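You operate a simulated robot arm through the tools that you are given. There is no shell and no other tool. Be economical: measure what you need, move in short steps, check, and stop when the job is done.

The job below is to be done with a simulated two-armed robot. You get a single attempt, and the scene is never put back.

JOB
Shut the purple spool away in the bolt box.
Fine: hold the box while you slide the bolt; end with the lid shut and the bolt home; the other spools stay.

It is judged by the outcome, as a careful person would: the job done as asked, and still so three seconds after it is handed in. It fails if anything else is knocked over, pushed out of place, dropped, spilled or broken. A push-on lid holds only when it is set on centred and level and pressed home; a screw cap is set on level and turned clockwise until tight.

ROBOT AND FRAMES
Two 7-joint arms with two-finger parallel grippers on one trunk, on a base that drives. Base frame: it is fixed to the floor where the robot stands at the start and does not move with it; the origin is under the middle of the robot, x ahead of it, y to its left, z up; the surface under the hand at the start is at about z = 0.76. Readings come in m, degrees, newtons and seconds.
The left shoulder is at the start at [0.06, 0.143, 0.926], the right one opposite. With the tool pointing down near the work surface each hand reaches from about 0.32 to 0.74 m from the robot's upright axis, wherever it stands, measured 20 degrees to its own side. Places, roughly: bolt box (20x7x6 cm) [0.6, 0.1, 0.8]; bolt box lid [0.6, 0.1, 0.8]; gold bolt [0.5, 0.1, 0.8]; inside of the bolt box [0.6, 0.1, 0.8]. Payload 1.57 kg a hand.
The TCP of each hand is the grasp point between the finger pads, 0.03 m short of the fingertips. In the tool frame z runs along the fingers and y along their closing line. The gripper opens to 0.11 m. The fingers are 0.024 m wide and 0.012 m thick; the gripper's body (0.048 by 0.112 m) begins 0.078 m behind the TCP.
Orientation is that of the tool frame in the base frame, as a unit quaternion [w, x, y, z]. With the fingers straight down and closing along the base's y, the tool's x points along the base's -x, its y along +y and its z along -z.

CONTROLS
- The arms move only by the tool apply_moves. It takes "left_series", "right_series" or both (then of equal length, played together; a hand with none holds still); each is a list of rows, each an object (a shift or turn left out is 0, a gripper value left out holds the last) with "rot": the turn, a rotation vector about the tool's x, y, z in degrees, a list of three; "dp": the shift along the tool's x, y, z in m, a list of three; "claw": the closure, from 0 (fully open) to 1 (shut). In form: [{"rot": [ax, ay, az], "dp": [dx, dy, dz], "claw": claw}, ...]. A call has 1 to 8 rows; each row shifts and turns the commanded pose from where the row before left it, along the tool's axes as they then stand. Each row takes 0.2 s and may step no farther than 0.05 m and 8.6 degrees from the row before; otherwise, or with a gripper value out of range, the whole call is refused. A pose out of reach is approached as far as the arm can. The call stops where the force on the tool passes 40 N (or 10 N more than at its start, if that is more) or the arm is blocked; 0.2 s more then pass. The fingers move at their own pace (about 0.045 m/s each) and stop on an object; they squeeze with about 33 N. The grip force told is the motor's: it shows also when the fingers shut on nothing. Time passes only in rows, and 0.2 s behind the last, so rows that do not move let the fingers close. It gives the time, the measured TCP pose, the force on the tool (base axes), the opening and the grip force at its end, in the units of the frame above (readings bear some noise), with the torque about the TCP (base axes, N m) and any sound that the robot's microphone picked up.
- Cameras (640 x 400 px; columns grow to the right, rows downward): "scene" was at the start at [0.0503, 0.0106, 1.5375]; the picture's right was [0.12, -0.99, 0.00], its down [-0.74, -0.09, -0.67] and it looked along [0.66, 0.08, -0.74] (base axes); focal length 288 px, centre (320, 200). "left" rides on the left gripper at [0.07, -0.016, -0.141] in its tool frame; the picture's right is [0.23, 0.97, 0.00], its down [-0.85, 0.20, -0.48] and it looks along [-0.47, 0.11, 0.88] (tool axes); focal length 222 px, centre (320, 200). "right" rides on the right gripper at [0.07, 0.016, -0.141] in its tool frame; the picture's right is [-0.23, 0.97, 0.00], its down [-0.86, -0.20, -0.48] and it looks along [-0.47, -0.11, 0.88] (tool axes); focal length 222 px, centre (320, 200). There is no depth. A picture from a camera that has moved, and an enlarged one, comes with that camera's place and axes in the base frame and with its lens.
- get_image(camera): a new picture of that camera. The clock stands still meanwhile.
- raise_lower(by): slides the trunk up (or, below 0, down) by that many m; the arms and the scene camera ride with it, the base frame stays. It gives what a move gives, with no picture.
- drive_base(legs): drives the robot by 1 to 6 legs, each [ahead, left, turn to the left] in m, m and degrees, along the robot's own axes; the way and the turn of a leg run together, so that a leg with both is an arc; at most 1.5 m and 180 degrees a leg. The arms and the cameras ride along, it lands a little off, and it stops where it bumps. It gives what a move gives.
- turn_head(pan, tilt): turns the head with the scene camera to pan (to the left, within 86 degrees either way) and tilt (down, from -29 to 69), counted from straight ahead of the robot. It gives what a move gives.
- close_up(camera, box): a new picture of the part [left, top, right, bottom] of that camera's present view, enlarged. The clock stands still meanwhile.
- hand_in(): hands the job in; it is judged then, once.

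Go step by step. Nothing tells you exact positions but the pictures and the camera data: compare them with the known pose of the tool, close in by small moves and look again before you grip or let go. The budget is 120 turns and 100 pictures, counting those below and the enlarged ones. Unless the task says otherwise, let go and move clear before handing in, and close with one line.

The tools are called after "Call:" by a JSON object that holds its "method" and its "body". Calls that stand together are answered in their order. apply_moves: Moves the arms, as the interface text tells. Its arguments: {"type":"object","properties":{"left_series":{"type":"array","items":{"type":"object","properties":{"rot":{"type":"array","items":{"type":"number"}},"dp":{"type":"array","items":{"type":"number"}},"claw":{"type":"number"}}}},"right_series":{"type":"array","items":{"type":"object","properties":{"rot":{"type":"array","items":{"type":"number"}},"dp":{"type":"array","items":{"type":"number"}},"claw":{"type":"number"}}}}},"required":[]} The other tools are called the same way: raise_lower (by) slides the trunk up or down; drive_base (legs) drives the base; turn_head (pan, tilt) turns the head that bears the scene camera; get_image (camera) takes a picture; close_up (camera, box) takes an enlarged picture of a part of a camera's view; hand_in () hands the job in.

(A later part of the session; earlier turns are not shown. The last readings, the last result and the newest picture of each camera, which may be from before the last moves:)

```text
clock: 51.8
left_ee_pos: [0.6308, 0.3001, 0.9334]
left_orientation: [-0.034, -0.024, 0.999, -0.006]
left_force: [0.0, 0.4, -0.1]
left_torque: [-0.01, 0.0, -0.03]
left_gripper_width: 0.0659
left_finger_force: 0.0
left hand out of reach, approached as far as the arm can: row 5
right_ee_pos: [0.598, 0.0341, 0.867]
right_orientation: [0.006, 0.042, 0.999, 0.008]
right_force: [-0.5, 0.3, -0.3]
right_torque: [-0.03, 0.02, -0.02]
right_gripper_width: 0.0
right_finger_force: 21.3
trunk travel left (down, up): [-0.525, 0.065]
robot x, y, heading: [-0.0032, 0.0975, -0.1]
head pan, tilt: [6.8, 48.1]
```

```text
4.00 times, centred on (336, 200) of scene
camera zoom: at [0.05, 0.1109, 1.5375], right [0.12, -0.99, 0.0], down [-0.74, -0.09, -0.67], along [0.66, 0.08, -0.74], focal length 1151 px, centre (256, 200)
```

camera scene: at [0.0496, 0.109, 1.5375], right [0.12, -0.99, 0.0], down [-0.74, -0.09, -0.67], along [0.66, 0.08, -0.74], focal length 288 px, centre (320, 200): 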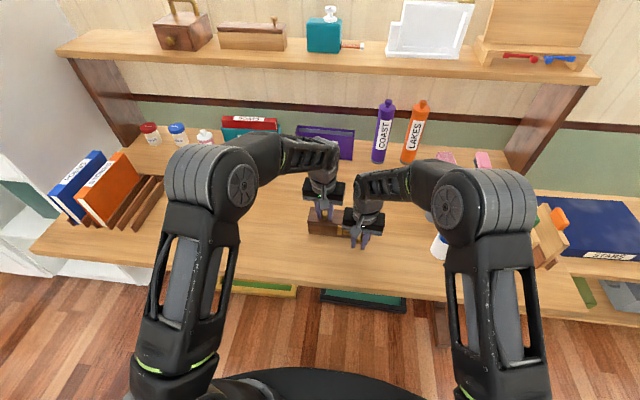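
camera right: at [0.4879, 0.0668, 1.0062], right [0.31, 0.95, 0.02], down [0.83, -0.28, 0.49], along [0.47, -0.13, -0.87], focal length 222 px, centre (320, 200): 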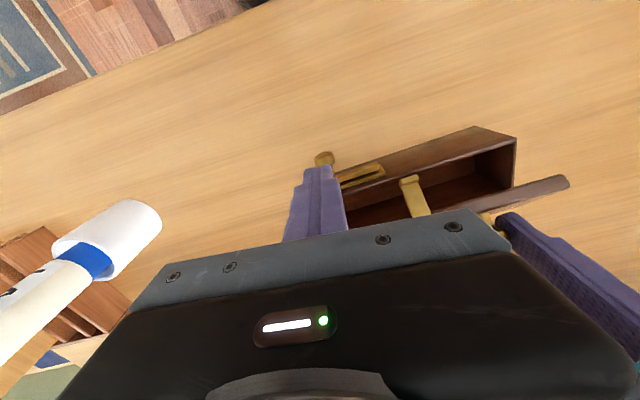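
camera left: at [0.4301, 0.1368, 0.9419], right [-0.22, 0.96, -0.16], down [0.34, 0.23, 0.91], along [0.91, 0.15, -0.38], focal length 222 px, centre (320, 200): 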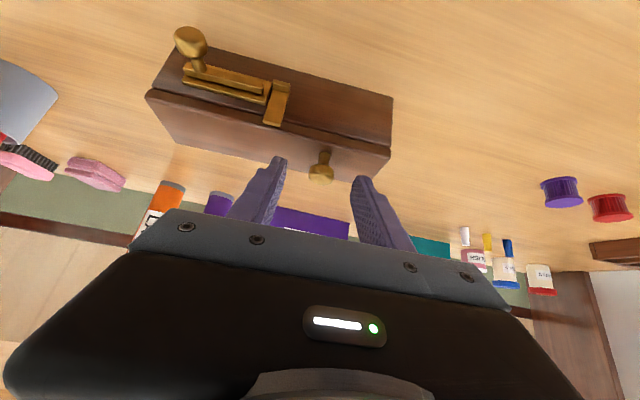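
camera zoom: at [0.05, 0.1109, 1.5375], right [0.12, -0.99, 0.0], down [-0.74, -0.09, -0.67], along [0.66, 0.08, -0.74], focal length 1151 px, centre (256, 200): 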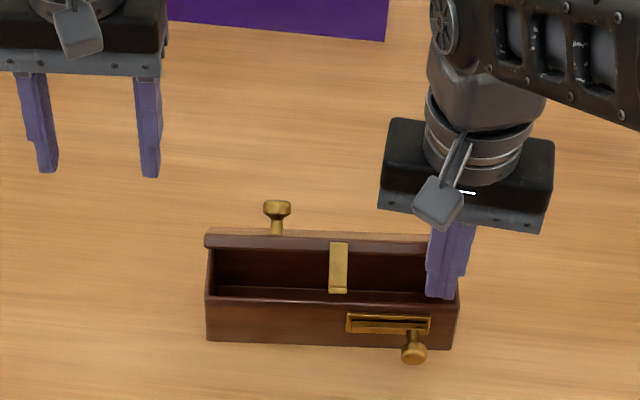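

The lid rests on the right fingers. Now I'll push it back gently toward and past upright.

Call:
{"method": "apply_moves", "body": {"right_series": [{"dp": [-0.007, 0, 0]}, {"dp": [-0.007, 0, 0]}, {"dp": [-0.007, 0, 0]}, {}]}}

Call:
{"method": "close_up", "body": {"camera": "scene", "box": [256, 150, 416, 250]}}

```text
clock: 52.8
left_ee_pos: [0.6299, 0.2981, 0.9332]
left_orientation: [-0.036, -0.025, 0.999, -0.006]
left_force: [0.4, 0.0, 0.5]
left_torque: [0.04, -0.01, 0.0]
left_gripper_width: 0.0659
left_finger_force: 0.1
right_ee_pos: [0.6184, 0.0329, 0.8666]
right_orientation: [0.006, 0.041, 0.999, 0.008]
right_force: [-1.0, 0.0, 0.1]
right_torque: [-0.01, -0.01, 0.02]
right_gripper_width: 0.0001
right_finger_force: 21.5
trunk travel left (down, up): [-0.525, 0.065]
robot x, y, heading: [0.0031, 0.099, 0.3]
head pan, tilt: [6.8, 48.1]
```

```text
4.00 times, centred on (336, 200) of scene
camera zoom: at [0.0502, 0.1099, 1.5375], right [0.12, -0.99, 0.0], down [-0.74, -0.09, -0.67], along [0.66, 0.08, -0.74], focal length 1151 px, centre (256, 200)
```

zoom: 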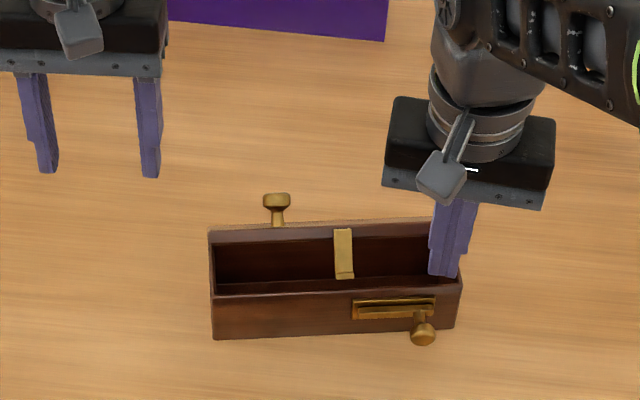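

The lid is rising but the box is starting to yaw because I push off-centre. I'll slide the fingers toward the middle while supporting the lid, then push slowly.

Call:
{"method": "apply_moves", "body": {"right_series": [{"dp": [0.001, 0.021, 0]}, {"dp": [0.001, 0.021, 0]}, {}, {"dp": [-0.003, 0, 0]}, {"dp": [-0.003, 0, 0]}, {"dp": [-0.003, 0, 0]}, {"dp": [-0.003, 0, 0]}, {}]}}

Call:
{"method": "close_up", "body": {"camera": "scene", "box": [256, 150, 416, 250]}}

```text
clock: 54.5
left_ee_pos: [0.6312, 0.2982, 0.9328]
left_orientation: [-0.036, -0.025, 0.999, -0.007]
left_force: [0.1, -0.7, -0.2]
left_torque: [0.0, 0.03, 0.02]
left_gripper_width: 0.0659
left_finger_force: 0.0
right_ee_pos: [0.6319, 0.0723, 0.8674]
right_orientation: [0.006, 0.041, 0.999, 0.008]
right_force: [-0.4, 0.3, 0.1]
right_torque: [0.02, -0.02, -0.01]
right_gripper_width: 0.0
right_finger_force: 21.0
trunk travel left (down, up): [-0.525, 0.065]
robot x, y, heading: [-0.0016, 0.0983, 0.1]
head pan, tilt: [6.8, 48.1]
```

```text
4.00 times, centred on (336, 200) of scene
camera zoom: at [0.0501, 0.1099, 1.5375], right [0.12, -0.99, 0.0], down [-0.74, -0.09, -0.67], along [0.66, 0.08, -0.74], focal length 1151 px, centre (256, 200)
```

zoom: 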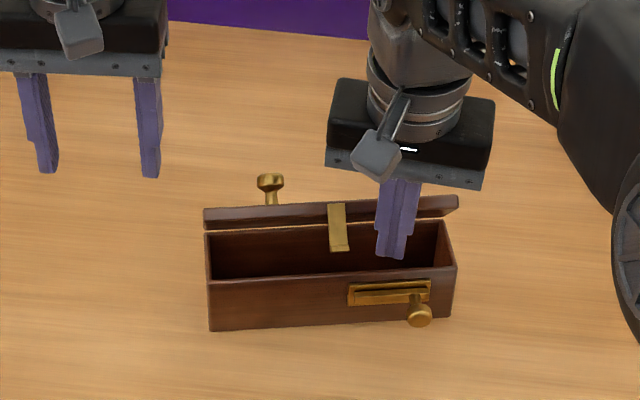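

It's working: the lid is nearly upright and the box is steady. I'll push on slowly.

Call:
{"method": "apply_moves", "body": {"right_series": [{"dp": [-0.003, 0, 0]}, {"dp": [-0.003, 0, 0]}, {"dp": [-0.003, 0, 0]}, {"dp": [-0.003, 0, 0]}, {"dp": [-0.003, 0, 0]}, {}]}}

Call:
{"method": "close_up", "body": {"camera": "scene", "box": [256, 150, 416, 250]}}

Call:
{"method": "get_image", "body": {"camera": "left"}}

```text
clock: 56.0
left_ee_pos: [0.6312, 0.2989, 0.934]
left_orientation: [-0.036, -0.024, 0.999, -0.007]
left_force: [0.7, 0.3, -0.1]
left_torque: [-0.03, 0.01, -0.01]
left_gripper_width: 0.066
left_finger_force: 0.1
right_ee_pos: [0.6466, 0.0721, 0.8672]
right_orientation: [0.006, 0.041, 0.999, 0.008]
right_force: [-0.2, -0.2, -0.2]
right_torque: [-0.02, 0.0, 0.05]
right_gripper_width: 0.0
right_finger_force: 21.5
trunk travel left (down, up): [-0.525, 0.065]
robot x, y, heading: [0.0003, 0.1028, 0.2]
head pan, tilt: [6.8, 48.1]
```

```text
4.00 times, centred on (336, 200) of scene
camera zoom: at [0.0501, 0.11, 1.5375], right [0.12, -0.99, 0.0], down [-0.74, -0.09, -0.67], along [0.66, 0.08, -0.74], focal length 1151 px, centre (256, 200)
```

zoom: 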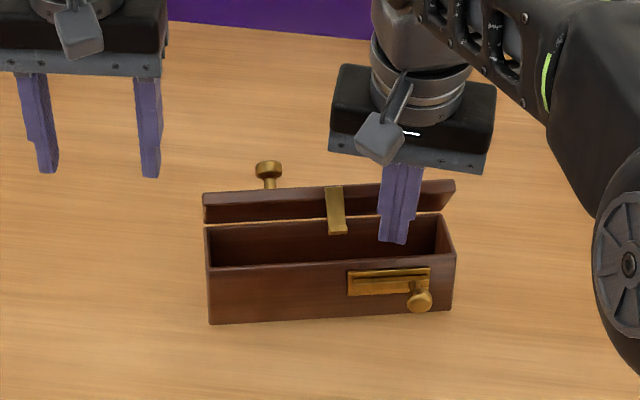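

```text
30 pictures are left
camera left: at [0.5732, 0.28, 1.0792], right [-0.27, 0.96, 0.01], down [0.88, 0.25, 0.41], along [0.4, 0.12, -0.91], focal length 222 px, centre (320, 200)
```

left: 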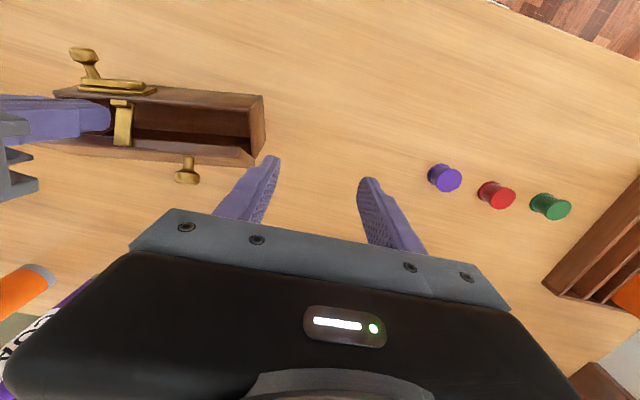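

The box is now sliding back a bit with the lid at about 60 degrees, so it needs holding. I'll use the left hand to grip the box's left end wall (one finger inside, one outside, near the front) so that the lid stays free to swing.

Call:
{"method": "apply_moves", "body": {"left_series": [{"rot": [0, -4, 0]}, {"rot": [0, 0, -7.5]}, {"dp": [0.0128, -0.0393, 0]}, {"dp": [0.0128, -0.0393, 0]}, {"dp": [0, 0, 0.02]}, {}]}}

Call:
{"method": "get_image", "body": {"camera": "left"}}

Call:
{"method": "close_up", "body": {"camera": "scene", "box": [256, 150, 416, 250]}}

```text
clock: 57.4
left_ee_pos: [0.6209, 0.2197, 0.9143]
left_orientation: [-0.002, -0.09, 0.996, -0.004]
left_force: [-0.2, 0.8, 1.7]
left_torque: [0.0, 0.04, 0.01]
left_gripper_width: 0.066
left_finger_force: 0.1
right_ee_pos: [0.6465, 0.0727, 0.8674]
right_orientation: [0.007, 0.042, 0.999, 0.008]
right_force: [-0.2, 0.0, 0.9]
right_torque: [0.02, -0.01, 0.02]
right_gripper_width: 0.0002
right_finger_force: 20.9
trunk travel left (down, up): [-0.525, 0.065]
robot x, y, heading: [0.0034, 0.099, 0.2]
head pan, tilt: [6.8, 48.1]
```

```text
29 pictures are left
camera left: at [0.5552, 0.1899, 1.0564], right [-0.4, 0.92, -0.01], down [0.81, 0.35, 0.47], along [0.44, 0.18, -0.88], focal length 222 px, centre (320, 200)
```

left: 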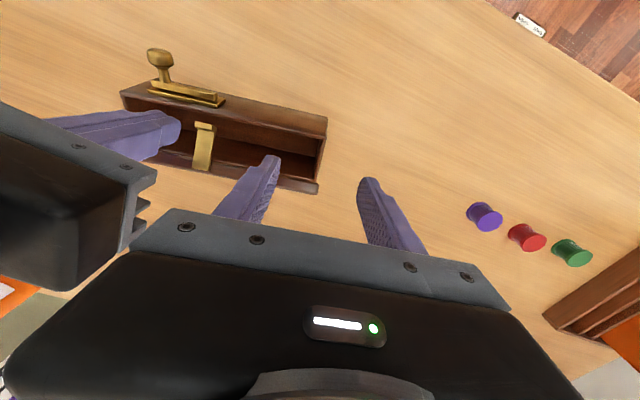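

```text
4.00 times, centred on (336, 200) of scene
camera zoom: at [0.05, 0.1099, 1.5375], right [0.12, -0.99, 0.0], down [-0.74, -0.09, -0.67], along [0.66, 0.08, -0.74], focal length 1151 px, centre (256, 200)
```

zoom: 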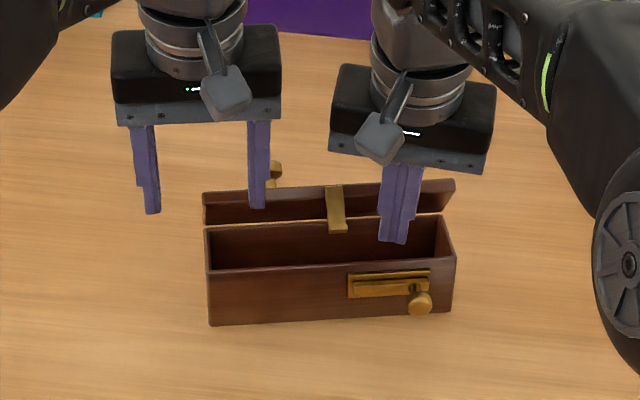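

The two cameras disagree by a centimetre or two on where the front-left corner is, so I'll zoom in on it from both.

Call:
{"method": "close_up", "body": {"camera": "scene", "box": [290, 185, 354, 235]}}

Call:
{"method": "close_up", "body": {"camera": "left", "box": [240, 90, 400, 190]}}

```text
8.00 times, centred on (322, 210) of scene
camera zoom: at [0.05, 0.1099, 1.5375], right [0.12, -0.99, 0.0], down [-0.74, -0.09, -0.67], along [0.66, 0.08, -0.74], focal length 2301 px, centre (304, 120)
```

zoom: 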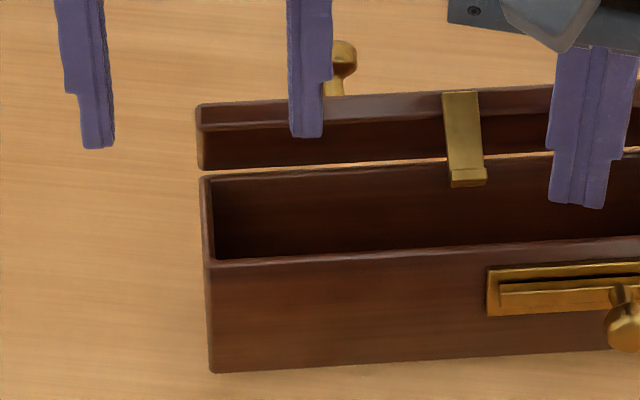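

```text
4.00 times, centred on (320, 140) of left
camera zoom: at [0.5552, 0.1899, 1.0564], right [-0.4, 0.92, -0.01], down [0.81, 0.35, 0.47], along [0.44, 0.18, -0.88], focal length 888 px, centre (320, 440)
```

zoom: 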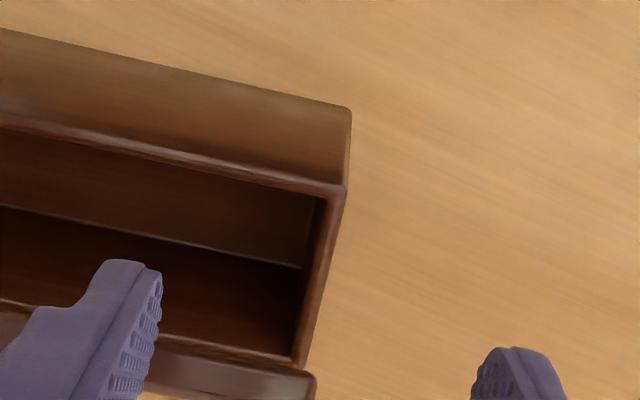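

Now both agree: the rim corner is at about (0.604, 0.217), the left wall lies right between the left fingers, and the lid is at about 74 degrees. I'll lower the left hand over the wall and grip it.

Call:
{"method": "apply_moves", "body": {"left_series": [{"dp": [0, -0.0015, 0.03]}, {"dp": [0, 0, 0.03]}, {"dp": [0, 0, 0.02]}, {"dp": [0, 0, 0.014]}, {"claw": 1}, {}, {}, {}]}}

Call:
{"method": "close_up", "body": {"camera": "scene", "box": [256, 150, 416, 250]}}

```text
clock: 59.1
left_ee_pos: [0.6219, 0.2159, 0.82]
left_orientation: [-0.001, -0.091, 0.996, -0.004]
left_force: [0.2, 1.1, -0.7]
left_torque: [0.52, 0.07, 0.09]
left_gripper_width: 0.0049
left_finger_force: 16.7
right_ee_pos: [0.6468, 0.0712, 0.8676]
right_orientation: [0.006, 0.041, 0.999, 0.008]
right_force: [-0.6, -0.2, 1.1]
right_torque: [0.01, -0.01, 0.02]
right_gripper_width: 0.0
right_finger_force: 21.5
trunk travel left (down, up): [-0.525, 0.065]
robot x, y, heading: [-0.0002, 0.1003, 0.3]
head pan, tilt: [6.8, 48.1]
```

```text
4.00 times, centred on (336, 200) of scene
camera zoom: at [0.0502, 0.1099, 1.5375], right [0.12, -0.99, 0.0], down [-0.74, -0.09, -0.67], along [0.66, 0.08, -0.74], focal length 1151 px, centre (256, 200)
```

zoom: 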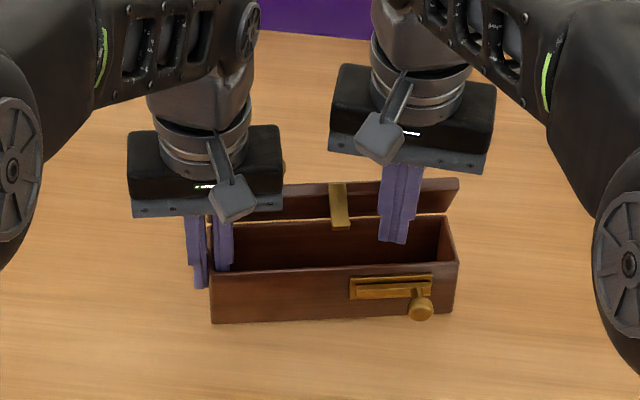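

The left wall is held. Now I push the lid back with the right hand.

Call:
{"method": "apply_moves", "body": {"right_series": [{"dp": [-0.006, 0, 0]}, {"dp": [-0.006, 0, 0]}, {"dp": [-0.006, 0, 0]}, {"dp": [-0.006, 0, 0]}, {"dp": [-0.006, 0, 0]}, {}]}}

Call:
{"method": "close_up", "body": {"camera": "scene", "box": [256, 150, 416, 250]}}

```text
clock: 60.3
left_ee_pos: [0.6218, 0.2139, 0.8196]
left_orientation: [0.001, -0.091, 0.996, -0.005]
left_force: [5.6, -0.8, -1.6]
left_torque: [0.74, 0.42, 0.43]
left_gripper_width: 0.0051
left_finger_force: 24.9
right_ee_pos: [0.6737, 0.0746, 0.8708]
right_orientation: [0.006, 0.038, 0.999, 0.011]
right_force: [-6.4, 1.0, 10.5]
right_torque: [0.03, 0.16, 0.13]
right_gripper_width: 0.0
right_finger_force: 21.0
trunk travel left (down, up): [-0.525, 0.065]
robot x, y, heading: [-0.0008, 0.096, 0.3]
head pan, tilt: [6.8, 48.1]
stopped in row 5 (right hand): the force on the tool passed its limit at 42 N (the readings are from after the stop); the commanded pose is now the measured one
```

```text
4.00 times, centred on (336, 200) of scene
camera zoom: at [0.0497, 0.1099, 1.5373], right [0.12, -0.99, 0.0], down [-0.74, -0.09, -0.67], along [0.66, 0.08, -0.74], focal length 1151 px, centre (256, 200)
```

zoom: 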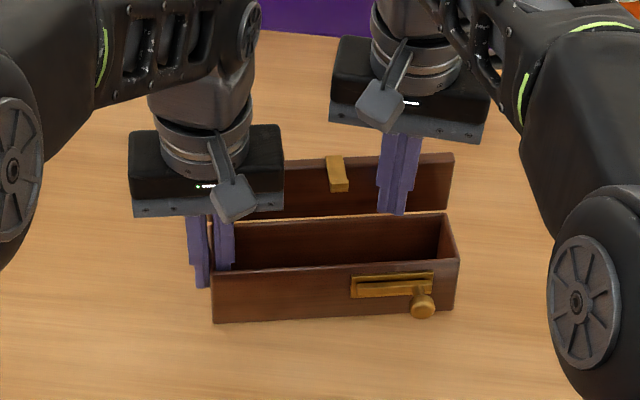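

The lid has swung past upright and hit its stop. I'll back the right hand off and up, and see whether the lid stays.

Call:
{"method": "apply_moves", "body": {"right_series": [{"dp": [0.01, 0, 0]}, {"dp": [0.005, 0, -0.03]}, {"dp": [0, 0, -0.04]}, {"dp": [0.03, -0.03, 0]}, {"dp": [0.02, -0.04, 0]}, {"dp": [0.02, -0.04, 0]}, {}]}}

Call:
{"method": "close_up", "body": {"camera": "scene", "box": [256, 150, 416, 250]}}

```text
clock: 61.9
left_ee_pos: [0.6235, 0.2136, 0.8189]
left_orientation: [0.0, -0.091, 0.996, -0.006]
left_force: [-0.3, -0.1, 0.7]
left_torque: [0.3, 0.05, 0.03]
left_gripper_width: 0.0049
left_finger_force: 24.9
right_ee_pos: [0.5768, -0.0328, 0.938]
right_orientation: [0.006, 0.037, 0.999, 0.009]
right_force: [-0.4, -0.8, 0.1]
right_torque: [0.0, -0.01, -0.01]
right_gripper_width: 0.0
right_finger_force: 21.2
trunk travel left (down, up): [-0.525, 0.065]
robot x, y, heading: [0.0, 0.0992, 0.1]
head pan, tilt: [6.8, 48.1]
```

```text
4.00 times, centred on (336, 200) of scene
camera zoom: at [0.0505, 0.1102, 1.5375], right [0.12, -0.99, 0.0], down [-0.74, -0.09, -0.67], along [0.66, 0.08, -0.74], focal length 1151 px, centre (256, 200)
```

zoom: 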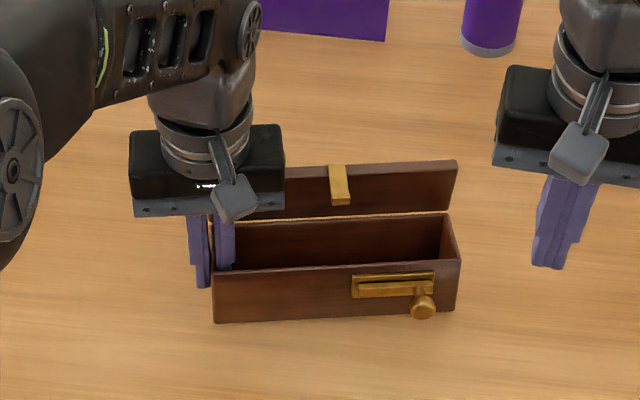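

The lid stays open by itself. The left hand now releases the wall and goes up and over to the purple spool.

Call:
{"method": "apply_moves", "body": {"left_series": [{"claw": 0.45}, {}, {}, {"dp": [0, 0, -0.04]}, {"dp": [0, 0, -0.04]}, {"dp": [0, 0, -0.04]}, {"dp": [-0.0073, 0.0439, 0]}, {"dp": [-0.0073, 0.0439, 0]}]}}

Call:
{"method": "apply_moves", "body": {"left_series": [{"dp": [-0.0073, 0.0439, 0]}, {"dp": [-0.0073, 0.0439, 0]}, {"dp": [-0.0073, 0.0439, 0]}, {"dp": [-0.0073, 0.0439, 0]}, {"dp": [0, 0, 0.03]}, {}]}}

Call:
{"method": "get_image", "body": {"camera": "left"}}

Call:
{"method": "get_image", "body": {"camera": "scene"}}

```text
clock: 63.7
left_ee_pos: [0.6195, 0.3072, 0.9414]
left_orientation: [0.001, -0.09, 0.996, -0.006]
left_force: [0.7, -0.4, -1.4]
left_torque: [0.0, 0.01, 0.01]
left_gripper_width: 0.0605
left_finger_force: 0.1
right_ee_pos: [0.5788, -0.0316, 0.9372]
right_orientation: [0.006, 0.04, 0.999, 0.01]
right_force: [-0.2, 0.6, 0.7]
right_torque: [0.0, -0.02, 0.02]
right_gripper_width: 0.0
right_finger_force: 21.5
trunk travel left (down, up): [-0.525, 0.065]
robot x, y, heading: [0.0, 0.1014, 0.1]
head pan, tilt: [6.8, 48.1]
```

```text
clock: 65.1
left_ee_pos: [0.6179, 0.4808, 0.9085]
left_orientation: [-0.001, -0.091, 0.996, -0.006]
left_force: [0.5, -0.6, 0.0]
left_torque: [-0.01, 0.01, -0.01]
left_gripper_width: 0.0604
left_finger_force: 0.1
right_ee_pos: [0.5784, -0.0321, 0.9378]
right_orientation: [0.006, 0.039, 0.999, 0.01]
right_force: [0.0, 0.2, -0.3]
right_torque: [-0.01, 0.01, -0.02]
right_gripper_width: 0.0001
right_finger_force: 21.0
trunk travel left (down, up): [-0.525, 0.065]
robot x, y, heading: [0.0001, 0.098, 0.2]
head pan, tilt: [6.8, 48.1]
```

```text
22 pictures are left
camera left: at [0.5521, 0.4535, 1.05], right [-0.4, 0.92, -0.01], down [0.8, 0.36, 0.48], along [0.44, 0.18, -0.88], focal length 222 px, centre (320, 200)
```

left: 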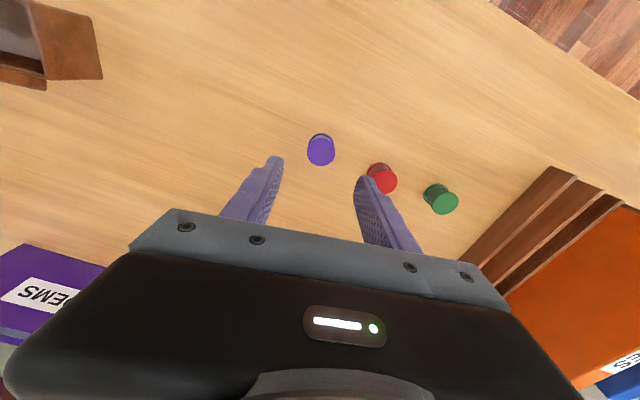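

```text
21 pictures are left
camera scene: at [0.05, 0.1101, 1.5375], right [0.12, -0.99, 0.0], down [-0.74, -0.09, -0.67], along [0.66, 0.08, -0.74], focal length 288 px, centre (320, 200)
```

scene: 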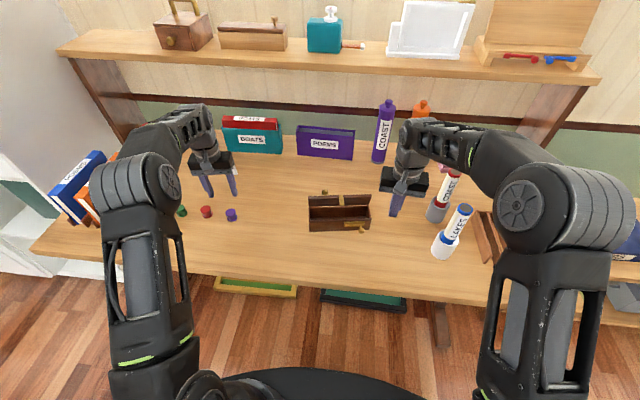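

The spool is right below, at about (0.621, 0.480). I'll lower, check for contact and then close.

Call:
{"method": "apply_moves", "body": {"left_series": [{"dp": [-0.003, 0, 0.035]}, {"dp": [0, 0, 0.035]}, {"dp": [0, 0, 0.025]}, {"dp": [0, 0, 0.0185]}, {}]}}

Call:
{"method": "close_up", "body": {"camera": "left", "box": [240, 90, 400, 190]}}

```text
clock: 66.3
left_ee_pos: [0.6204, 0.4815, 0.7927]
left_orientation: [0.0, -0.09, 0.996, -0.006]
left_force: [-0.1, -0.9, 0.0]
left_torque: [0.02, 0.04, 0.02]
left_gripper_width: 0.0601
left_finger_force: 0.1
right_ee_pos: [0.5787, -0.0321, 0.9363]
right_orientation: [0.005, 0.039, 0.999, 0.008]
right_force: [0.2, 0.5, 0.3]
right_torque: [-0.01, 0.0, 0.0]
right_gripper_width: 0.0
right_finger_force: 21.2
trunk travel left (down, up): [-0.525, 0.065]
robot x, y, heading: [-0.0011, 0.096, 0.3]
head pan, tilt: [6.8, 48.1]
```

```text
4.00 times, centred on (320, 140) of left
camera zoom: at [0.5555, 0.4537, 0.935], right [-0.4, 0.92, -0.01], down [0.8, 0.36, 0.48], along [0.44, 0.18, -0.88], focal length 888 px, centre (320, 440)
```

zoom: 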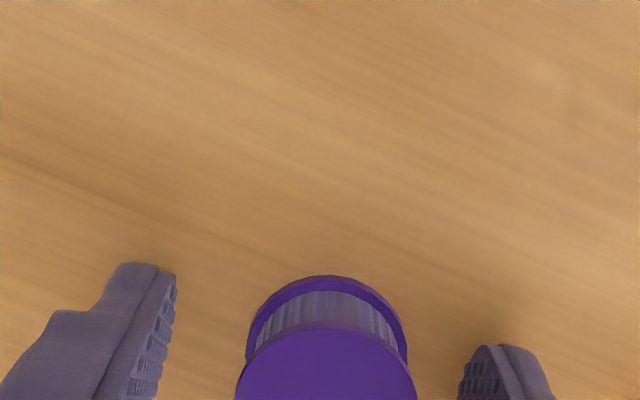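

The spool is centred between the fingers. Close and lift.

Call:
{"method": "apply_moves", "body": {"left_series": [{"claw": 1}, {}, {}, {}, {}]}}

Call:
{"method": "apply_moves", "body": {"left_series": [{"dp": [0, 0, -0.03]}, {"dp": [0, 0, -0.04]}, {"dp": [0, 0, -0.04]}, {"dp": [0, 0, -0.04]}, {}]}}

Call:
{"method": "get_image", "body": {"camera": "scene"}}

```text
clock: 67.5
left_ee_pos: [0.6219, 0.4816, 0.7938]
left_orientation: [0.0, -0.09, 0.996, -0.006]
left_force: [0.7, -0.7, 0.3]
left_torque: [-0.01, -0.01, 0.0]
left_gripper_width: 0.0309
left_finger_force: 33.2
right_ee_pos: [0.5779, -0.0328, 0.9371]
right_orientation: [0.007, 0.039, 0.999, 0.01]
right_force: [0.1, -0.9, 0.0]
right_torque: [-0.04, 0.02, 0.01]
right_gripper_width: 0.0
right_finger_force: 21.1
trunk travel left (down, up): [-0.525, 0.065]
robot x, y, heading: [0.0009, 0.1007, 0.1]
head pan, tilt: [6.8, 48.1]
```

```text
clock: 68.7
left_ee_pos: [0.6184, 0.4822, 0.9436]
left_orientation: [0.0, -0.089, 0.996, -0.006]
left_force: [0.0, 0.2, -0.7]
left_torque: [-0.01, -0.02, -0.02]
left_gripper_width: 0.0305
left_finger_force: 32.9
right_ee_pos: [0.5773, -0.0322, 0.9368]
right_orientation: [0.006, 0.039, 0.999, 0.008]
right_force: [-0.5, -0.3, 0.0]
right_torque: [-0.02, 0.04, 0.05]
right_gripper_width: 0.0
right_finger_force: 21.2
trunk travel left (down, up): [-0.525, 0.065]
robot x, y, heading: [0.0007, 0.0967, 0.2]
head pan, tilt: [6.8, 48.1]
```

```text
19 pictures are left
camera scene: at [0.0504, 0.1101, 1.5375], right [0.12, -0.99, 0.0], down [-0.74, -0.09, -0.67], along [0.66, 0.08, -0.74], focal length 288 px, centre (320, 200)
```

scene: 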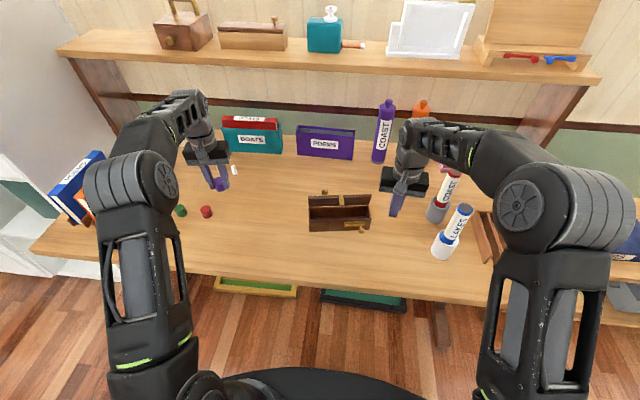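

The spool is held and the others are undisturbed. I'll carry it over the box, aiming at about (0.6465, 0.149).

Call:
{"method": "apply_moves", "body": {"left_series": [{"dp": [0.0041, -0.0417, 0]}, {"dp": [0.0041, -0.0417, 0]}, {"dp": [0.0041, -0.0417, 0]}, {"dp": [0.0041, -0.0417, 0]}, {"dp": [0.0041, -0.0417, 0]}, {"dp": [0.0041, -0.0417, 0]}, {"dp": [0.0041, -0.0417, 0]}, {"dp": [0.0041, -0.0417, 0]}]}}

Call:
{"method": "get_image", "body": {"camera": "left"}}

Call:
{"method": "close_up", "body": {"camera": "scene", "box": [256, 150, 416, 250]}}

```text
clock: 70.5
left_ee_pos: [0.6496, 0.1484, 0.9444]
left_orientation: [0.0, -0.091, 0.996, -0.006]
left_force: [0.0, -0.6, 0.0]
left_torque: [-0.01, -0.01, -0.03]
left_gripper_width: 0.0316
left_finger_force: 32.7
right_ee_pos: [0.5778, -0.0335, 0.9372]
right_orientation: [0.005, 0.039, 0.999, 0.011]
right_force: [0.0, -0.6, 0.5]
right_torque: [0.02, 0.03, 0.01]
right_gripper_width: 0.0
right_finger_force: 21.7
trunk travel left (down, up): [-0.525, 0.065]
robot x, y, heading: [0.0024, 0.0991, 0.3]
head pan, tilt: [6.8, 48.1]
```

```text
18 pictures are left
camera left: at [0.5837, 0.1206, 1.0873], right [-0.4, 0.92, -0.01], down [0.8, 0.36, 0.48], along [0.44, 0.18, -0.88], focal length 222 px, centre (320, 200)
```

left: 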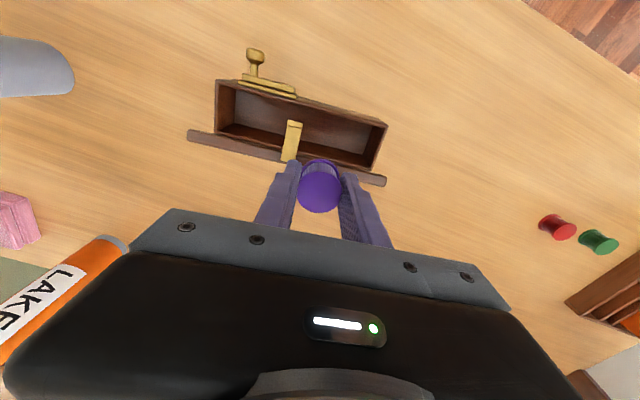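

```text
4.00 times, centred on (336, 200) of scene
camera zoom: at [0.0504, 0.1091, 1.5375], right [0.12, -0.99, 0.0], down [-0.74, -0.09, -0.67], along [0.66, 0.08, -0.74], focal length 1151 px, centre (256, 200)
```

zoom: 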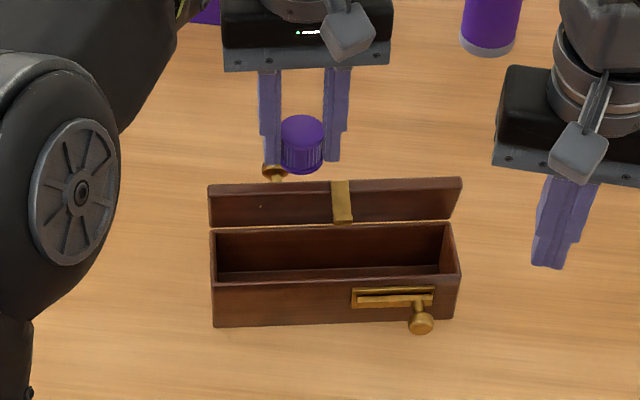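

The lid has settled to near upright but still stands open. I'll shift 1 cm forward to the middle of the box's inside and lower the spool.

Call:
{"method": "apply_moves", "body": {"left_series": [{"dp": [0.0111, 0, 0]}, {"dp": [0, 0, 0.035]}, {"dp": [0, 0, 0.025]}, {}]}}

Call:
{"method": "get_image", "body": {"camera": "left"}}

Call:
{"method": "close_up", "body": {"camera": "scene", "box": [256, 150, 416, 250]}}

```text
clock: 71.5
left_ee_pos: [0.6372, 0.1472, 0.888]
left_orientation: [0.0, -0.089, 0.996, -0.006]
left_force: [-0.5, -0.2, 0.4]
left_torque: [0.02, 0.01, 0.0]
left_gripper_width: 0.0316
left_finger_force: 32.6
right_ee_pos: [0.5777, -0.0313, 0.9361]
right_orientation: [0.005, 0.039, 0.999, 0.009]
right_force: [-1.2, -1.5, -0.2]
right_torque: [-0.01, 0.02, 0.01]
right_gripper_width: 0.0
right_finger_force: 21.0
trunk travel left (down, up): [-0.525, 0.065]
robot x, y, heading: [-0.0009, 0.1002, 0.3]
head pan, tilt: [6.8, 48.1]
```

```text
16 pictures are left
camera left: at [0.5725, 0.119, 1.0291], right [-0.4, 0.92, -0.01], down [0.8, 0.36, 0.48], along [0.44, 0.18, -0.88], focal length 222 px, centre (320, 200)
```

left: 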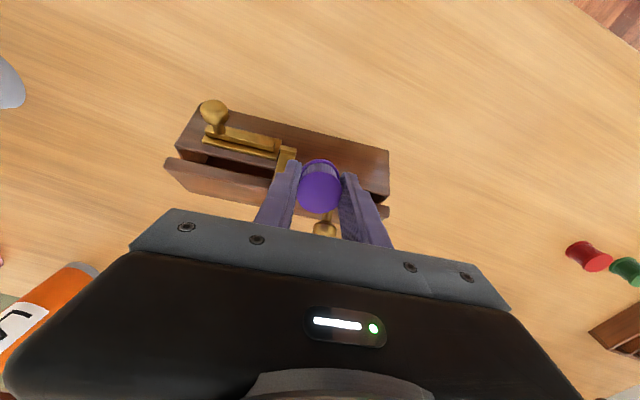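

```text
4.00 times, centred on (336, 200) of scene
camera zoom: at [0.0496, 0.11, 1.5375], right [0.12, -0.99, 0.0], down [-0.74, -0.09, -0.67], along [0.66, 0.08, -0.74], focal length 1151 px, centre (256, 200)
```

zoom: 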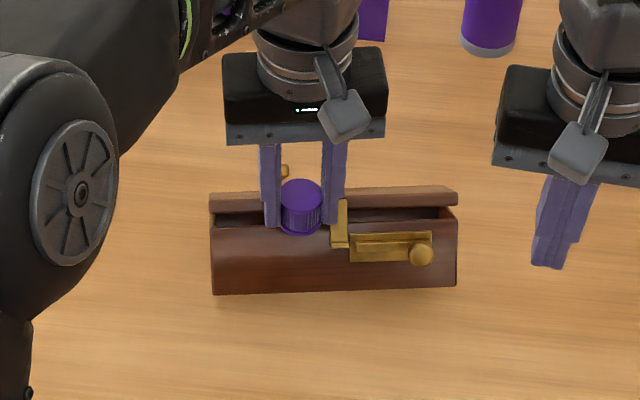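

The box has tipped: its front face is tilted up toward me, and a finger probably caught the hasp that sticks forward from the open lid. I'll raise the spool straight up and look again.

Call:
{"method": "apply_moves", "body": {"left_series": [{"dp": [0, 0, -0.03]}, {"dp": [0, 0, -0.03]}]}}

Call:
{"method": "close_up", "body": {"camera": "scene", "box": [256, 150, 416, 250]}}

```text
clock: 72.1
left_ee_pos: [0.6369, 0.1475, 0.9479]
left_orientation: [0.0, -0.09, 0.996, -0.006]
left_force: [0.6, -0.7, -1.3]
left_torque: [0.0, 0.02, -0.01]
left_gripper_width: 0.0318
left_finger_force: 32.9
right_ee_pos: [0.578, -0.033, 0.937]
right_orientation: [0.005, 0.039, 0.999, 0.01]
right_force: [-0.3, 0.1, -0.3]
right_torque: [0.0, -0.03, 0.0]
right_gripper_width: 0.0005
right_finger_force: 21.1
trunk travel left (down, up): [-0.525, 0.065]
robot x, y, heading: [-0.0033, 0.1019, 0.3]
head pan, tilt: [6.8, 48.1]
```

```text
4.00 times, centred on (336, 200) of scene
camera zoom: at [0.0501, 0.1099, 1.5374], right [0.12, -0.99, 0.0], down [-0.74, -0.09, -0.67], along [0.66, 0.08, -0.74], focal length 1151 px, centre (256, 200)
```

zoom: 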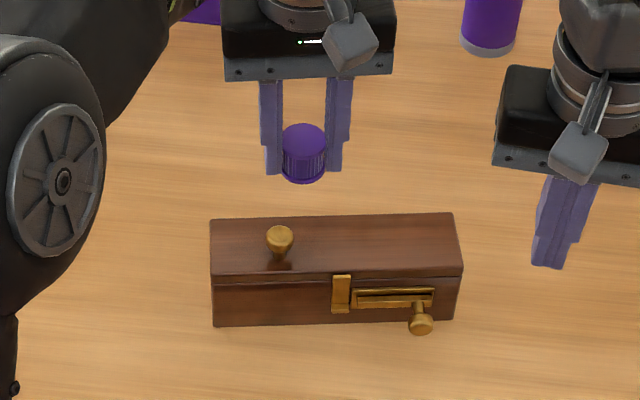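

The lid has swung shut again and the box is back upright; nothing else moved. The hasp juts forward when the lid is open, so I'll keep well left of it next time and have the right hand hold the lid. First I'll park the spool on the table at about (0.62, 0.36), while the right hand turns to take up less room.

Call:
{"method": "apply_moves", "body": {"left_series": [{"dp": [-0.0043, 0.0424, 0]}, {"dp": [-0.0043, 0.0424, 0]}, {"dp": [-0.0043, 0.0424, 0]}, {"dp": [-0.0043, 0.0424, 0]}, {"dp": [-0.0043, 0.0424, 0]}, {"dp": [0, 0, 0.04]}, {"dp": [0, 0, 0.04]}, {}], "right_series": [{"rot": [0, 0, -8.5]}, {"rot": [0, 0, -8.5]}, {"rot": [0, 0, -8.5]}, {"rot": [0, 0, -8.5]}, {"rot": [0, 0, -8.5]}, {"rot": [0, 0, -8.5]}, {"rot": [0, 0, -8.5]}, {"rot": [0, 0, -8.5]}]}}

Call:
{"method": "apply_moves", "body": {"left_series": [{"dp": [0, 0, 0.035]}, {"dp": [0, 0, 0.025]}, {"dp": [0, 0, 0.009]}, {}], "right_series": [{"rot": [0, 0, -8.5]}, {"rot": [0, 0, -8.5]}, {"rot": [0, 0, -2]}, {}]}}

```text
clock: 73.9
left_ee_pos: [0.6194, 0.3589, 0.8634]
left_orientation: [0.001, -0.09, 0.996, -0.006]
left_force: [0.6, 0.1, -0.6]
left_torque: [0.01, 0.03, 0.02]
left_gripper_width: 0.0317
left_finger_force: 33.6
right_ee_pos: [0.5796, -0.0312, 0.9366]
right_orientation: [0.01, -0.528, 0.849, 0.005]
right_force: [0.2, -0.3, -0.2]
right_torque: [-0.02, 0.0, -0.01]
right_gripper_width: 0.0
right_finger_force: 21.1
trunk travel left (down, up): [-0.525, 0.065]
robot x, y, heading: [0.0, 0.1006, 0.3]
head pan, tilt: [6.8, 48.1]
```

```text
clock: 74.9
left_ee_pos: [0.6208, 0.3551, 0.7947]
left_orientation: [0.0, -0.09, 0.996, -0.007]
left_force: [-0.6, 0.0, 0.4]
left_torque: [-0.01, 0.0, 0.03]
left_gripper_width: 0.0316
left_finger_force: 33.2
right_ee_pos: [0.5788, -0.0308, 0.9365]
right_orientation: [0.011, -0.66, 0.751, 0.003]
right_force: [0.0, 0.7, 0.1]
right_torque: [0.01, 0.0, -0.02]
right_gripper_width: 0.0
right_finger_force: 20.9
trunk travel left (down, up): [-0.525, 0.065]
robot x, y, heading: [0.0029, 0.1019, 0.3]
head pan, tilt: [6.8, 48.1]
```

The spool is at the table. I'll release it, lift away, and finish aligning the right hand.

Call:
{"method": "apply_moves", "body": {"left_series": [{"dp": [0, 0, 0.0008]}, {"claw": 0.45}, {}, {}, {"dp": [0, 0, -0.04]}, {"dp": [0, 0, -0.045]}, {"dp": [0, 0, -0.045]}, {}], "right_series": [{"rot": [0, 0, -8.5]}, {"rot": [0, 0, -8.5]}, {}, {}, {}, {}, {}, {}]}}

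Call:
{"method": "close_up", "body": {"camera": "scene", "box": [224, 140, 416, 260]}}

```text
clock: 76.7
left_ee_pos: [0.6227, 0.3563, 0.9256]
left_orientation: [-0.001, -0.09, 0.996, -0.007]
left_force: [0.1, -0.5, 0.5]
left_torque: [0.01, -0.01, 0.02]
left_gripper_width: 0.0606
left_finger_force: 0.1
right_ee_pos: [0.58, -0.0316, 0.936]
right_orientation: [-0.011, 0.764, -0.646, -0.002]
right_force: [0.5, 0.4, 1.1]
right_torque: [0.0, -0.01, 0.01]
right_gripper_width: 0.0001
right_finger_force: 21.4
trunk travel left (down, up): [-0.525, 0.065]
robot x, y, heading: [-0.0022, 0.096, 0.3]
head pan, tilt: [6.8, 48.1]
```

```text
3.33 times, centred on (320, 200) of scene
camera zoom: at [0.0505, 0.1101, 1.5374], right [0.12, -0.99, 0.0], down [-0.74, -0.09, -0.67], along [0.66, 0.08, -0.74], focal length 959 px, centre (320, 200)
```

zoom: 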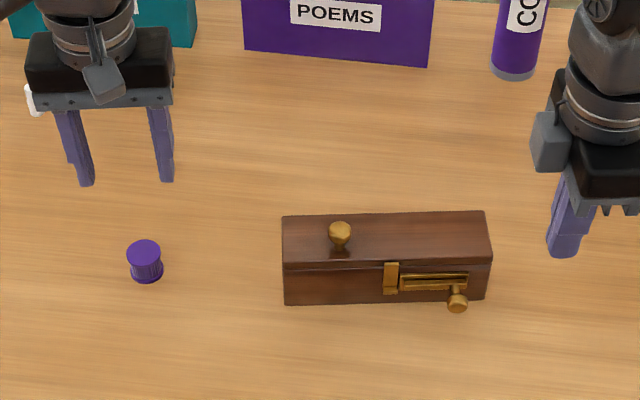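

The spool stands safely and the box is at about yaw −10 degrees, with the lid knob near (0.623, 0.159). I'll bring the left hand in front of the knob and tilt it forward 56 degrees, for a bigger swing this time.

Call:
{"method": "apply_moves", "body": {"left_series": [{"dp": [0.02, -0.0388, 0.0], "claw": 0.5}, {"dp": [0.02, -0.0388, 0.0]}, {"dp": [0.02, -0.0388, 0.0]}, {"dp": [0.02, -0.0388, 0.0]}, {"dp": [0.02, -0.0388, 0.0]}, {"rot": [0, -8, 0], "dp": [0, 0, 0.034]}, {"rot": [0, -8, 0]}, {"rot": [0, -8, 0]}]}}

Call:
{"method": "apply_moves", "body": {"left_series": [{"rot": [0, -8, 0]}, {"rot": [0, -8, 0]}, {"rot": [0, -8, 0]}, {"rot": [0, -8, 0]}, {}]}}

Call:
{"method": "get_image", "body": {"camera": "left"}}

```text
clock: 78.5
left_ee_pos: [0.5568, 0.1496, 0.8937]
left_orientation: [0.208, -0.09, 0.974, 0.013]
left_force: [0.6, 1.0, -0.2]
left_torque: [0.03, -0.01, -0.02]
left_gripper_width: 0.055
left_finger_force: 0.1
right_ee_pos: [0.5784, -0.0312, 0.937]
right_orientation: [-0.012, 0.763, -0.646, -0.001]
right_force: [-0.1, 0.6, 0.2]
right_torque: [0.01, -0.04, 0.02]
right_gripper_width: 0.0002
right_finger_force: 21.5
trunk travel left (down, up): [-0.525, 0.065]
robot x, y, heading: [0.0, 0.0988, 0.4]
head pan, tilt: [6.8, 48.1]
```

```text
clock: 79.7
left_ee_pos: [0.5566, 0.15, 0.8937]
left_orientation: [0.469, -0.083, 0.879, 0.037]
left_force: [-0.3, -0.6, -0.8]
left_torque: [0.0, 0.05, 0.05]
left_gripper_width: 0.0549
left_finger_force: 0.0
right_ee_pos: [0.5791, -0.0313, 0.937]
right_orientation: [-0.011, 0.764, -0.645, -0.002]
right_force: [-0.2, -0.3, 0.1]
right_torque: [0.0, 0.0, 0.04]
right_gripper_width: 0.0
right_finger_force: 21.4
trunk travel left (down, up): [-0.525, 0.065]
robot x, y, heading: [0.0002, 0.0991, 0.0]
head pan, tilt: [6.8, 48.1]
```

```text
12 pictures are left
camera left: at [0.406, 0.1053, 0.9154], right [-0.3, 0.93, -0.2], down [0.04, 0.22, 0.97], along [0.95, 0.28, -0.11], focal length 222 px, centre (320, 200)
```

left: 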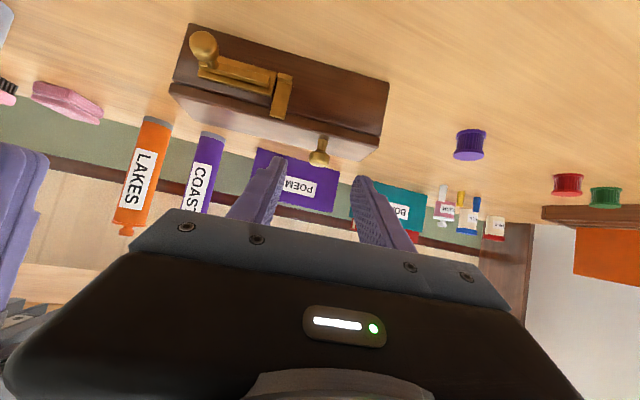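

The knob lies right on the finger line, about 8 cm ahead. I'll advance 6 cm and close.

Call:
{"method": "apply_moves", "body": {"left_series": [{"dp": [0, 0, 0.025]}, {"dp": [0, 0, 0.02]}, {"dp": [0, 0, 0.015]}, {}, {"claw": 1}, {}, {}, {}]}}

Call:
{"method": "close_up", "body": {"camera": "left", "box": [208, 60, 432, 200]}}

```text
clock: 81.5
left_ee_pos: [0.6064, 0.1566, 0.8593]
left_orientation: [0.467, -0.082, 0.88, 0.037]
left_force: [0.5, 0.8, -0.4]
left_torque: [0.01, 0.04, 0.03]
left_gripper_width: 0.0211
left_finger_force: 31.7
right_ee_pos: [0.5794, -0.03, 0.9364]
right_orientation: [-0.011, 0.763, -0.646, -0.002]
right_force: [0.6, 0.0, -0.1]
right_torque: [-0.03, 0.02, 0.03]
right_gripper_width: 0.0001
right_finger_force: 21.6
trunk travel left (down, up): [-0.525, 0.065]
robot x, y, heading: [0.0031, 0.0986, 0.2]
head pan, tilt: [6.8, 48.1]
```

```text
2.86 times, centred on (320, 130) of left
camera zoom: at [0.4566, 0.1132, 0.8817], right [-0.3, 0.93, -0.2], down [0.04, 0.22, 0.97], along [0.95, 0.28, -0.11], focal length 635 px, centre (320, 400)
```

zoom: 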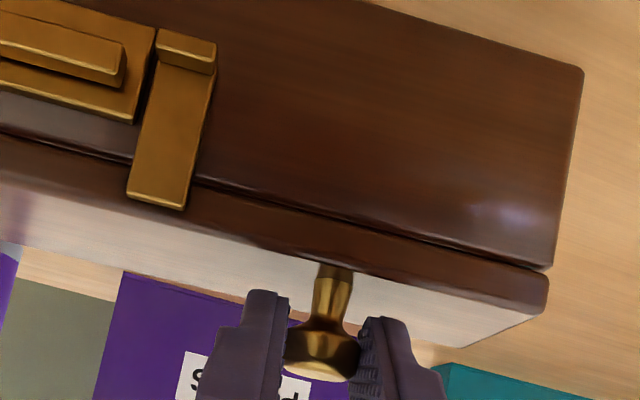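

Gripped well. I'll swing the lid open in 4-degree rows, reading the forces.

Call:
{"method": "apply_moves", "body": {"left_series": [{"rot": [0, 4, 0], "dp": [-0.0051, 0, 0.0003]}, {"rot": [0, 4, 0], "dp": [-0.0051, 0, 0.0003]}, {"rot": [0, 4, 0], "dp": [-0.0051, 0, 0.0003]}, {"rot": [0, 4, 0], "dp": [-0.0051, 0, 0.0003]}, {"rot": [0, 4, 0], "dp": [-0.0051, 0, 0.0003]}, {"rot": [0, 4, 0], "dp": [-0.0051, 0, 0.0003]}, {"rot": [0, 4, 0], "dp": [-0.0051, 0, 0.0003]}, {}]}}

```text
clock: 83.3
left_ee_pos: [0.6322, 0.1618, 0.8822]
left_orientation: [0.241, -0.088, 0.966, 0.016]
left_force: [0.0, 0.6, -0.4]
left_torque: [0.06, 0.02, 0.08]
left_gripper_width: 0.0205
left_finger_force: 32.6
right_ee_pos: [0.5794, -0.031, 0.9367]
right_orientation: [-0.011, 0.764, -0.646, -0.002]
right_force: [-0.5, 0.0, 0.7]
right_torque: [0.04, -0.01, -0.01]
right_gripper_width: 0.0
right_finger_force: 21.9
trunk travel left (down, up): [-0.525, 0.065]
robot x, y, heading: [0.0002, 0.0964, 0.6]
head pan, tilt: [6.8, 48.1]
```

Forces are near zero at 28 degrees. Continue to 56.

Call:
{"method": "apply_moves", "body": {"left_series": [{"rot": [0, 4, 0], "dp": [-0.0051, 0, 0.0003]}, {"rot": [0, 4, 0], "dp": [-0.0051, 0, 0.0003]}, {"rot": [0, 4, 0], "dp": [-0.0051, 0, 0.0003]}, {"rot": [0, 4, 0], "dp": [-0.0051, 0, 0.0003]}, {"rot": [0, 4, 0], "dp": [-0.0051, 0, 0.0003]}, {"rot": [0, 4, 0], "dp": [-0.0051, 0, 0.0003]}, {"rot": [0, 4, 0], "dp": [-0.0051, 0, 0.0003]}, {}]}}

Call:
{"method": "close_up", "body": {"camera": "scene", "box": [256, 150, 416, 250]}}

```text
clock: 85.1
left_ee_pos: [0.6655, 0.1692, 0.8907]
left_orientation: [-0.001, -0.09, 0.996, -0.006]
left_force: [1.3, -0.2, 0.3]
left_torque: [0.0, 0.04, 0.02]
left_gripper_width: 0.0209
left_finger_force: 32.5
right_ee_pos: [0.5794, -0.0313, 0.9369]
right_orientation: [-0.011, 0.763, -0.646, -0.002]
right_force: [-0.2, 0.1, -0.3]
right_torque: [-0.01, 0.02, 0.02]
right_gripper_width: 0.0004
right_finger_force: 21.0
trunk travel left (down, up): [-0.525, 0.065]
robot x, y, heading: [-0.0029, 0.0975, 0.2]
head pan, tilt: [6.8, 48.1]
```

```text
4.00 times, centred on (336, 200) of scene
camera zoom: at [0.0501, 0.11, 1.5375], right [0.12, -0.99, 0.0], down [-0.74, -0.09, -0.67], along [0.66, 0.08, -0.74], focal length 1151 px, centre (256, 200)
```

zoom: 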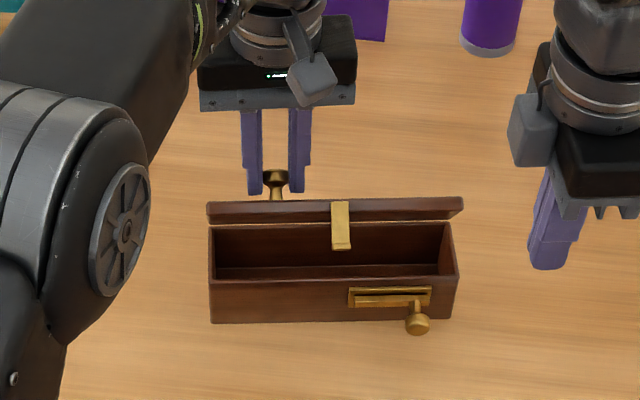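

The lid is at about 56 degrees and the box hasn't moved. Now the right hand comes in front of the lid's right part to take over.

Call:
{"method": "apply_moves", "body": {"right_series": [{"dp": [-0.0365, -0.027, 0]}, {"dp": [-0.0365, -0.027, 0]}, {"dp": [0, 0, 0.0345]}, {"dp": [0, 0, 0.0345]}, {"dp": [0, -0.01, 0]}, {"dp": [0, -0.006, 0]}, {}]}}

Call:
{"method": "apply_moves", "body": {"right_series": [{"dp": [0, -0.004, 0]}, {}]}}

```text
clock: 86.7
left_ee_pos: [0.6664, 0.17, 0.8903]
left_orientation: [0.0, -0.091, 0.996, -0.007]
left_force: [0.5, 0.0, 0.4]
left_torque: [0.01, 0.01, 0.06]
left_gripper_width: 0.0206
left_finger_force: 32.5
right_ee_pos: [0.6361, 0.0536, 0.8686]
right_orientation: [-0.011, 0.764, -0.645, -0.002]
right_force: [-1.4, 0.4, -0.3]
right_torque: [0.01, 0.02, -0.04]
right_gripper_width: 0.0001
right_finger_force: 21.4
trunk travel left (down, up): [-0.525, 0.065]
robot x, y, heading: [0.0003, 0.0987, 0.4]
head pan, tilt: [6.8, 48.1]
```

```text
clock: 87.3
left_ee_pos: [0.6658, 0.169, 0.8914]
left_orientation: [0.0, -0.091, 0.996, -0.006]
left_force: [3.8, 2.6, 1.6]
left_torque: [0.04, -0.03, 0.28]
left_gripper_width: 0.0205
left_finger_force: 33.5
right_ee_pos: [0.6418, 0.0553, 0.8697]
right_orientation: [-0.011, 0.763, -0.646, -0.001]
right_force: [-3.8, -2.6, -1.3]
right_torque: [0.0, -0.01, 0.01]
right_gripper_width: 0.0
right_finger_force: 21.7
trunk travel left (down, up): [-0.525, 0.065]
robot x, y, heading: [0.0008, 0.0993, 0.4]
head pan, tilt: [6.8, 48.1]
```

The right fingers now support the lid. The left hand lets go of the knob, rises and moves over the left end wall to hold the box.

Call:
{"method": "apply_moves", "body": {"left_series": [{"claw": 0.45}, {}, {}, {"dp": [0, 0, -0.025]}, {"dp": [0, 0, -0.02]}, {"dp": [0.018, 0.027, 0]}, {"dp": [0.018, 0.027, 0]}, {}]}}

Call:
{"method": "get_image", "body": {"camera": "left"}}

```text
clock: 89.1
left_ee_pos: [0.6208, 0.2161, 0.9345]
left_orientation: [-0.001, -0.089, 0.996, -0.006]
left_force: [0.1, -0.1, -0.6]
left_torque: [0.01, 0.0, 0.01]
left_gripper_width: 0.0604
left_finger_force: 0.1
right_ee_pos: [0.6404, 0.0545, 0.8705]
right_orientation: [-0.011, 0.763, -0.647, -0.002]
right_force: [-0.4, -0.3, -0.5]
right_torque: [-0.01, 0.0, 0.0]
right_gripper_width: 0.0002
right_finger_force: 21.8
trunk travel left (down, up): [-0.525, 0.065]
robot x, y, heading: [-0.0016, 0.0976, 0.4]
head pan, tilt: [6.8, 48.1]
```

```text
9 pictures are left
camera left: at [0.5555, 0.1891, 1.0763], right [-0.4, 0.92, -0.01], down [0.8, 0.36, 0.48], along [0.44, 0.18, -0.88], focal length 222 px, centre (320, 200)
```

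left: 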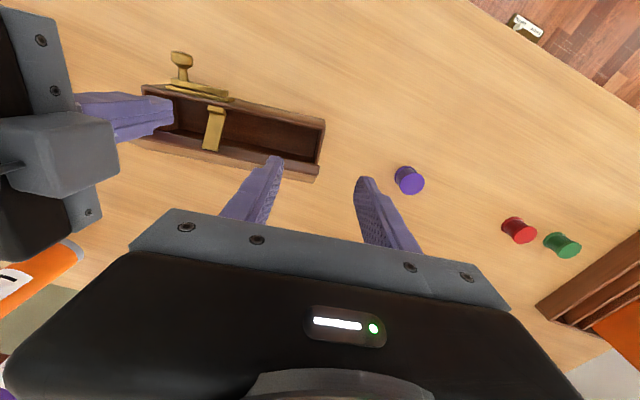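

The wall is right between the fingers. I'll nudge the lid open 6 mm more for clearance, then lower the left hand and grip the wall.

Call:
{"method": "apply_moves", "body": {"right_series": [{"dp": [0, -0.003, 0]}, {"dp": [0, -0.003, 0]}, {}]}}

Call:
{"method": "apply_moves", "body": {"left_series": [{"dp": [0, -0.001, 0.035]}, {"dp": [0, 0, 0.035]}, {"dp": [0, 0, 0.025]}, {"dp": [0, 0, 0.019]}, {"claw": 1}, {}, {}, {}]}}

```text
clock: 89.9
left_ee_pos: [0.6211, 0.2157, 0.9342]
left_orientation: [-0.001, -0.09, 0.996, -0.006]
left_force: [0.4, -1.3, -0.8]
left_torque: [0.0, 0.02, 0.0]
left_gripper_width: 0.0605
left_finger_force: 0.1
right_ee_pos: [0.646, 0.0548, 0.8688]
right_orientation: [-0.011, 0.763, -0.646, -0.001]
right_force: [-1.0, 0.5, 1.1]
right_torque: [0.03, -0.01, 0.0]
right_gripper_width: 0.0001
right_finger_force: 21.6
trunk travel left (down, up): [-0.525, 0.065]
robot x, y, heading: [0.0011, 0.102, -0.3]
head pan, tilt: [6.8, 48.1]
```

```text
clock: 91.7
left_ee_pos: [0.6204, 0.2161, 0.8219]
left_orientation: [-0.001, -0.09, 0.996, -0.006]
left_force: [0.2, 0.8, 1.4]
left_torque: [0.03, -0.03, -0.01]
left_gripper_width: 0.0001
left_finger_force: 15.5
right_ee_pos: [0.6471, 0.0551, 0.8702]
right_orientation: [-0.011, 0.764, -0.645, -0.002]
right_force: [-0.1, -0.8, 0.4]
right_torque: [-0.01, 0.01, 0.03]
right_gripper_width: 0.0002
right_finger_force: 21.1
trunk travel left (down, up): [-0.525, 0.065]
robot x, y, heading: [0.0035, 0.1001, 0.3]
head pan, tilt: [6.8, 48.1]
```

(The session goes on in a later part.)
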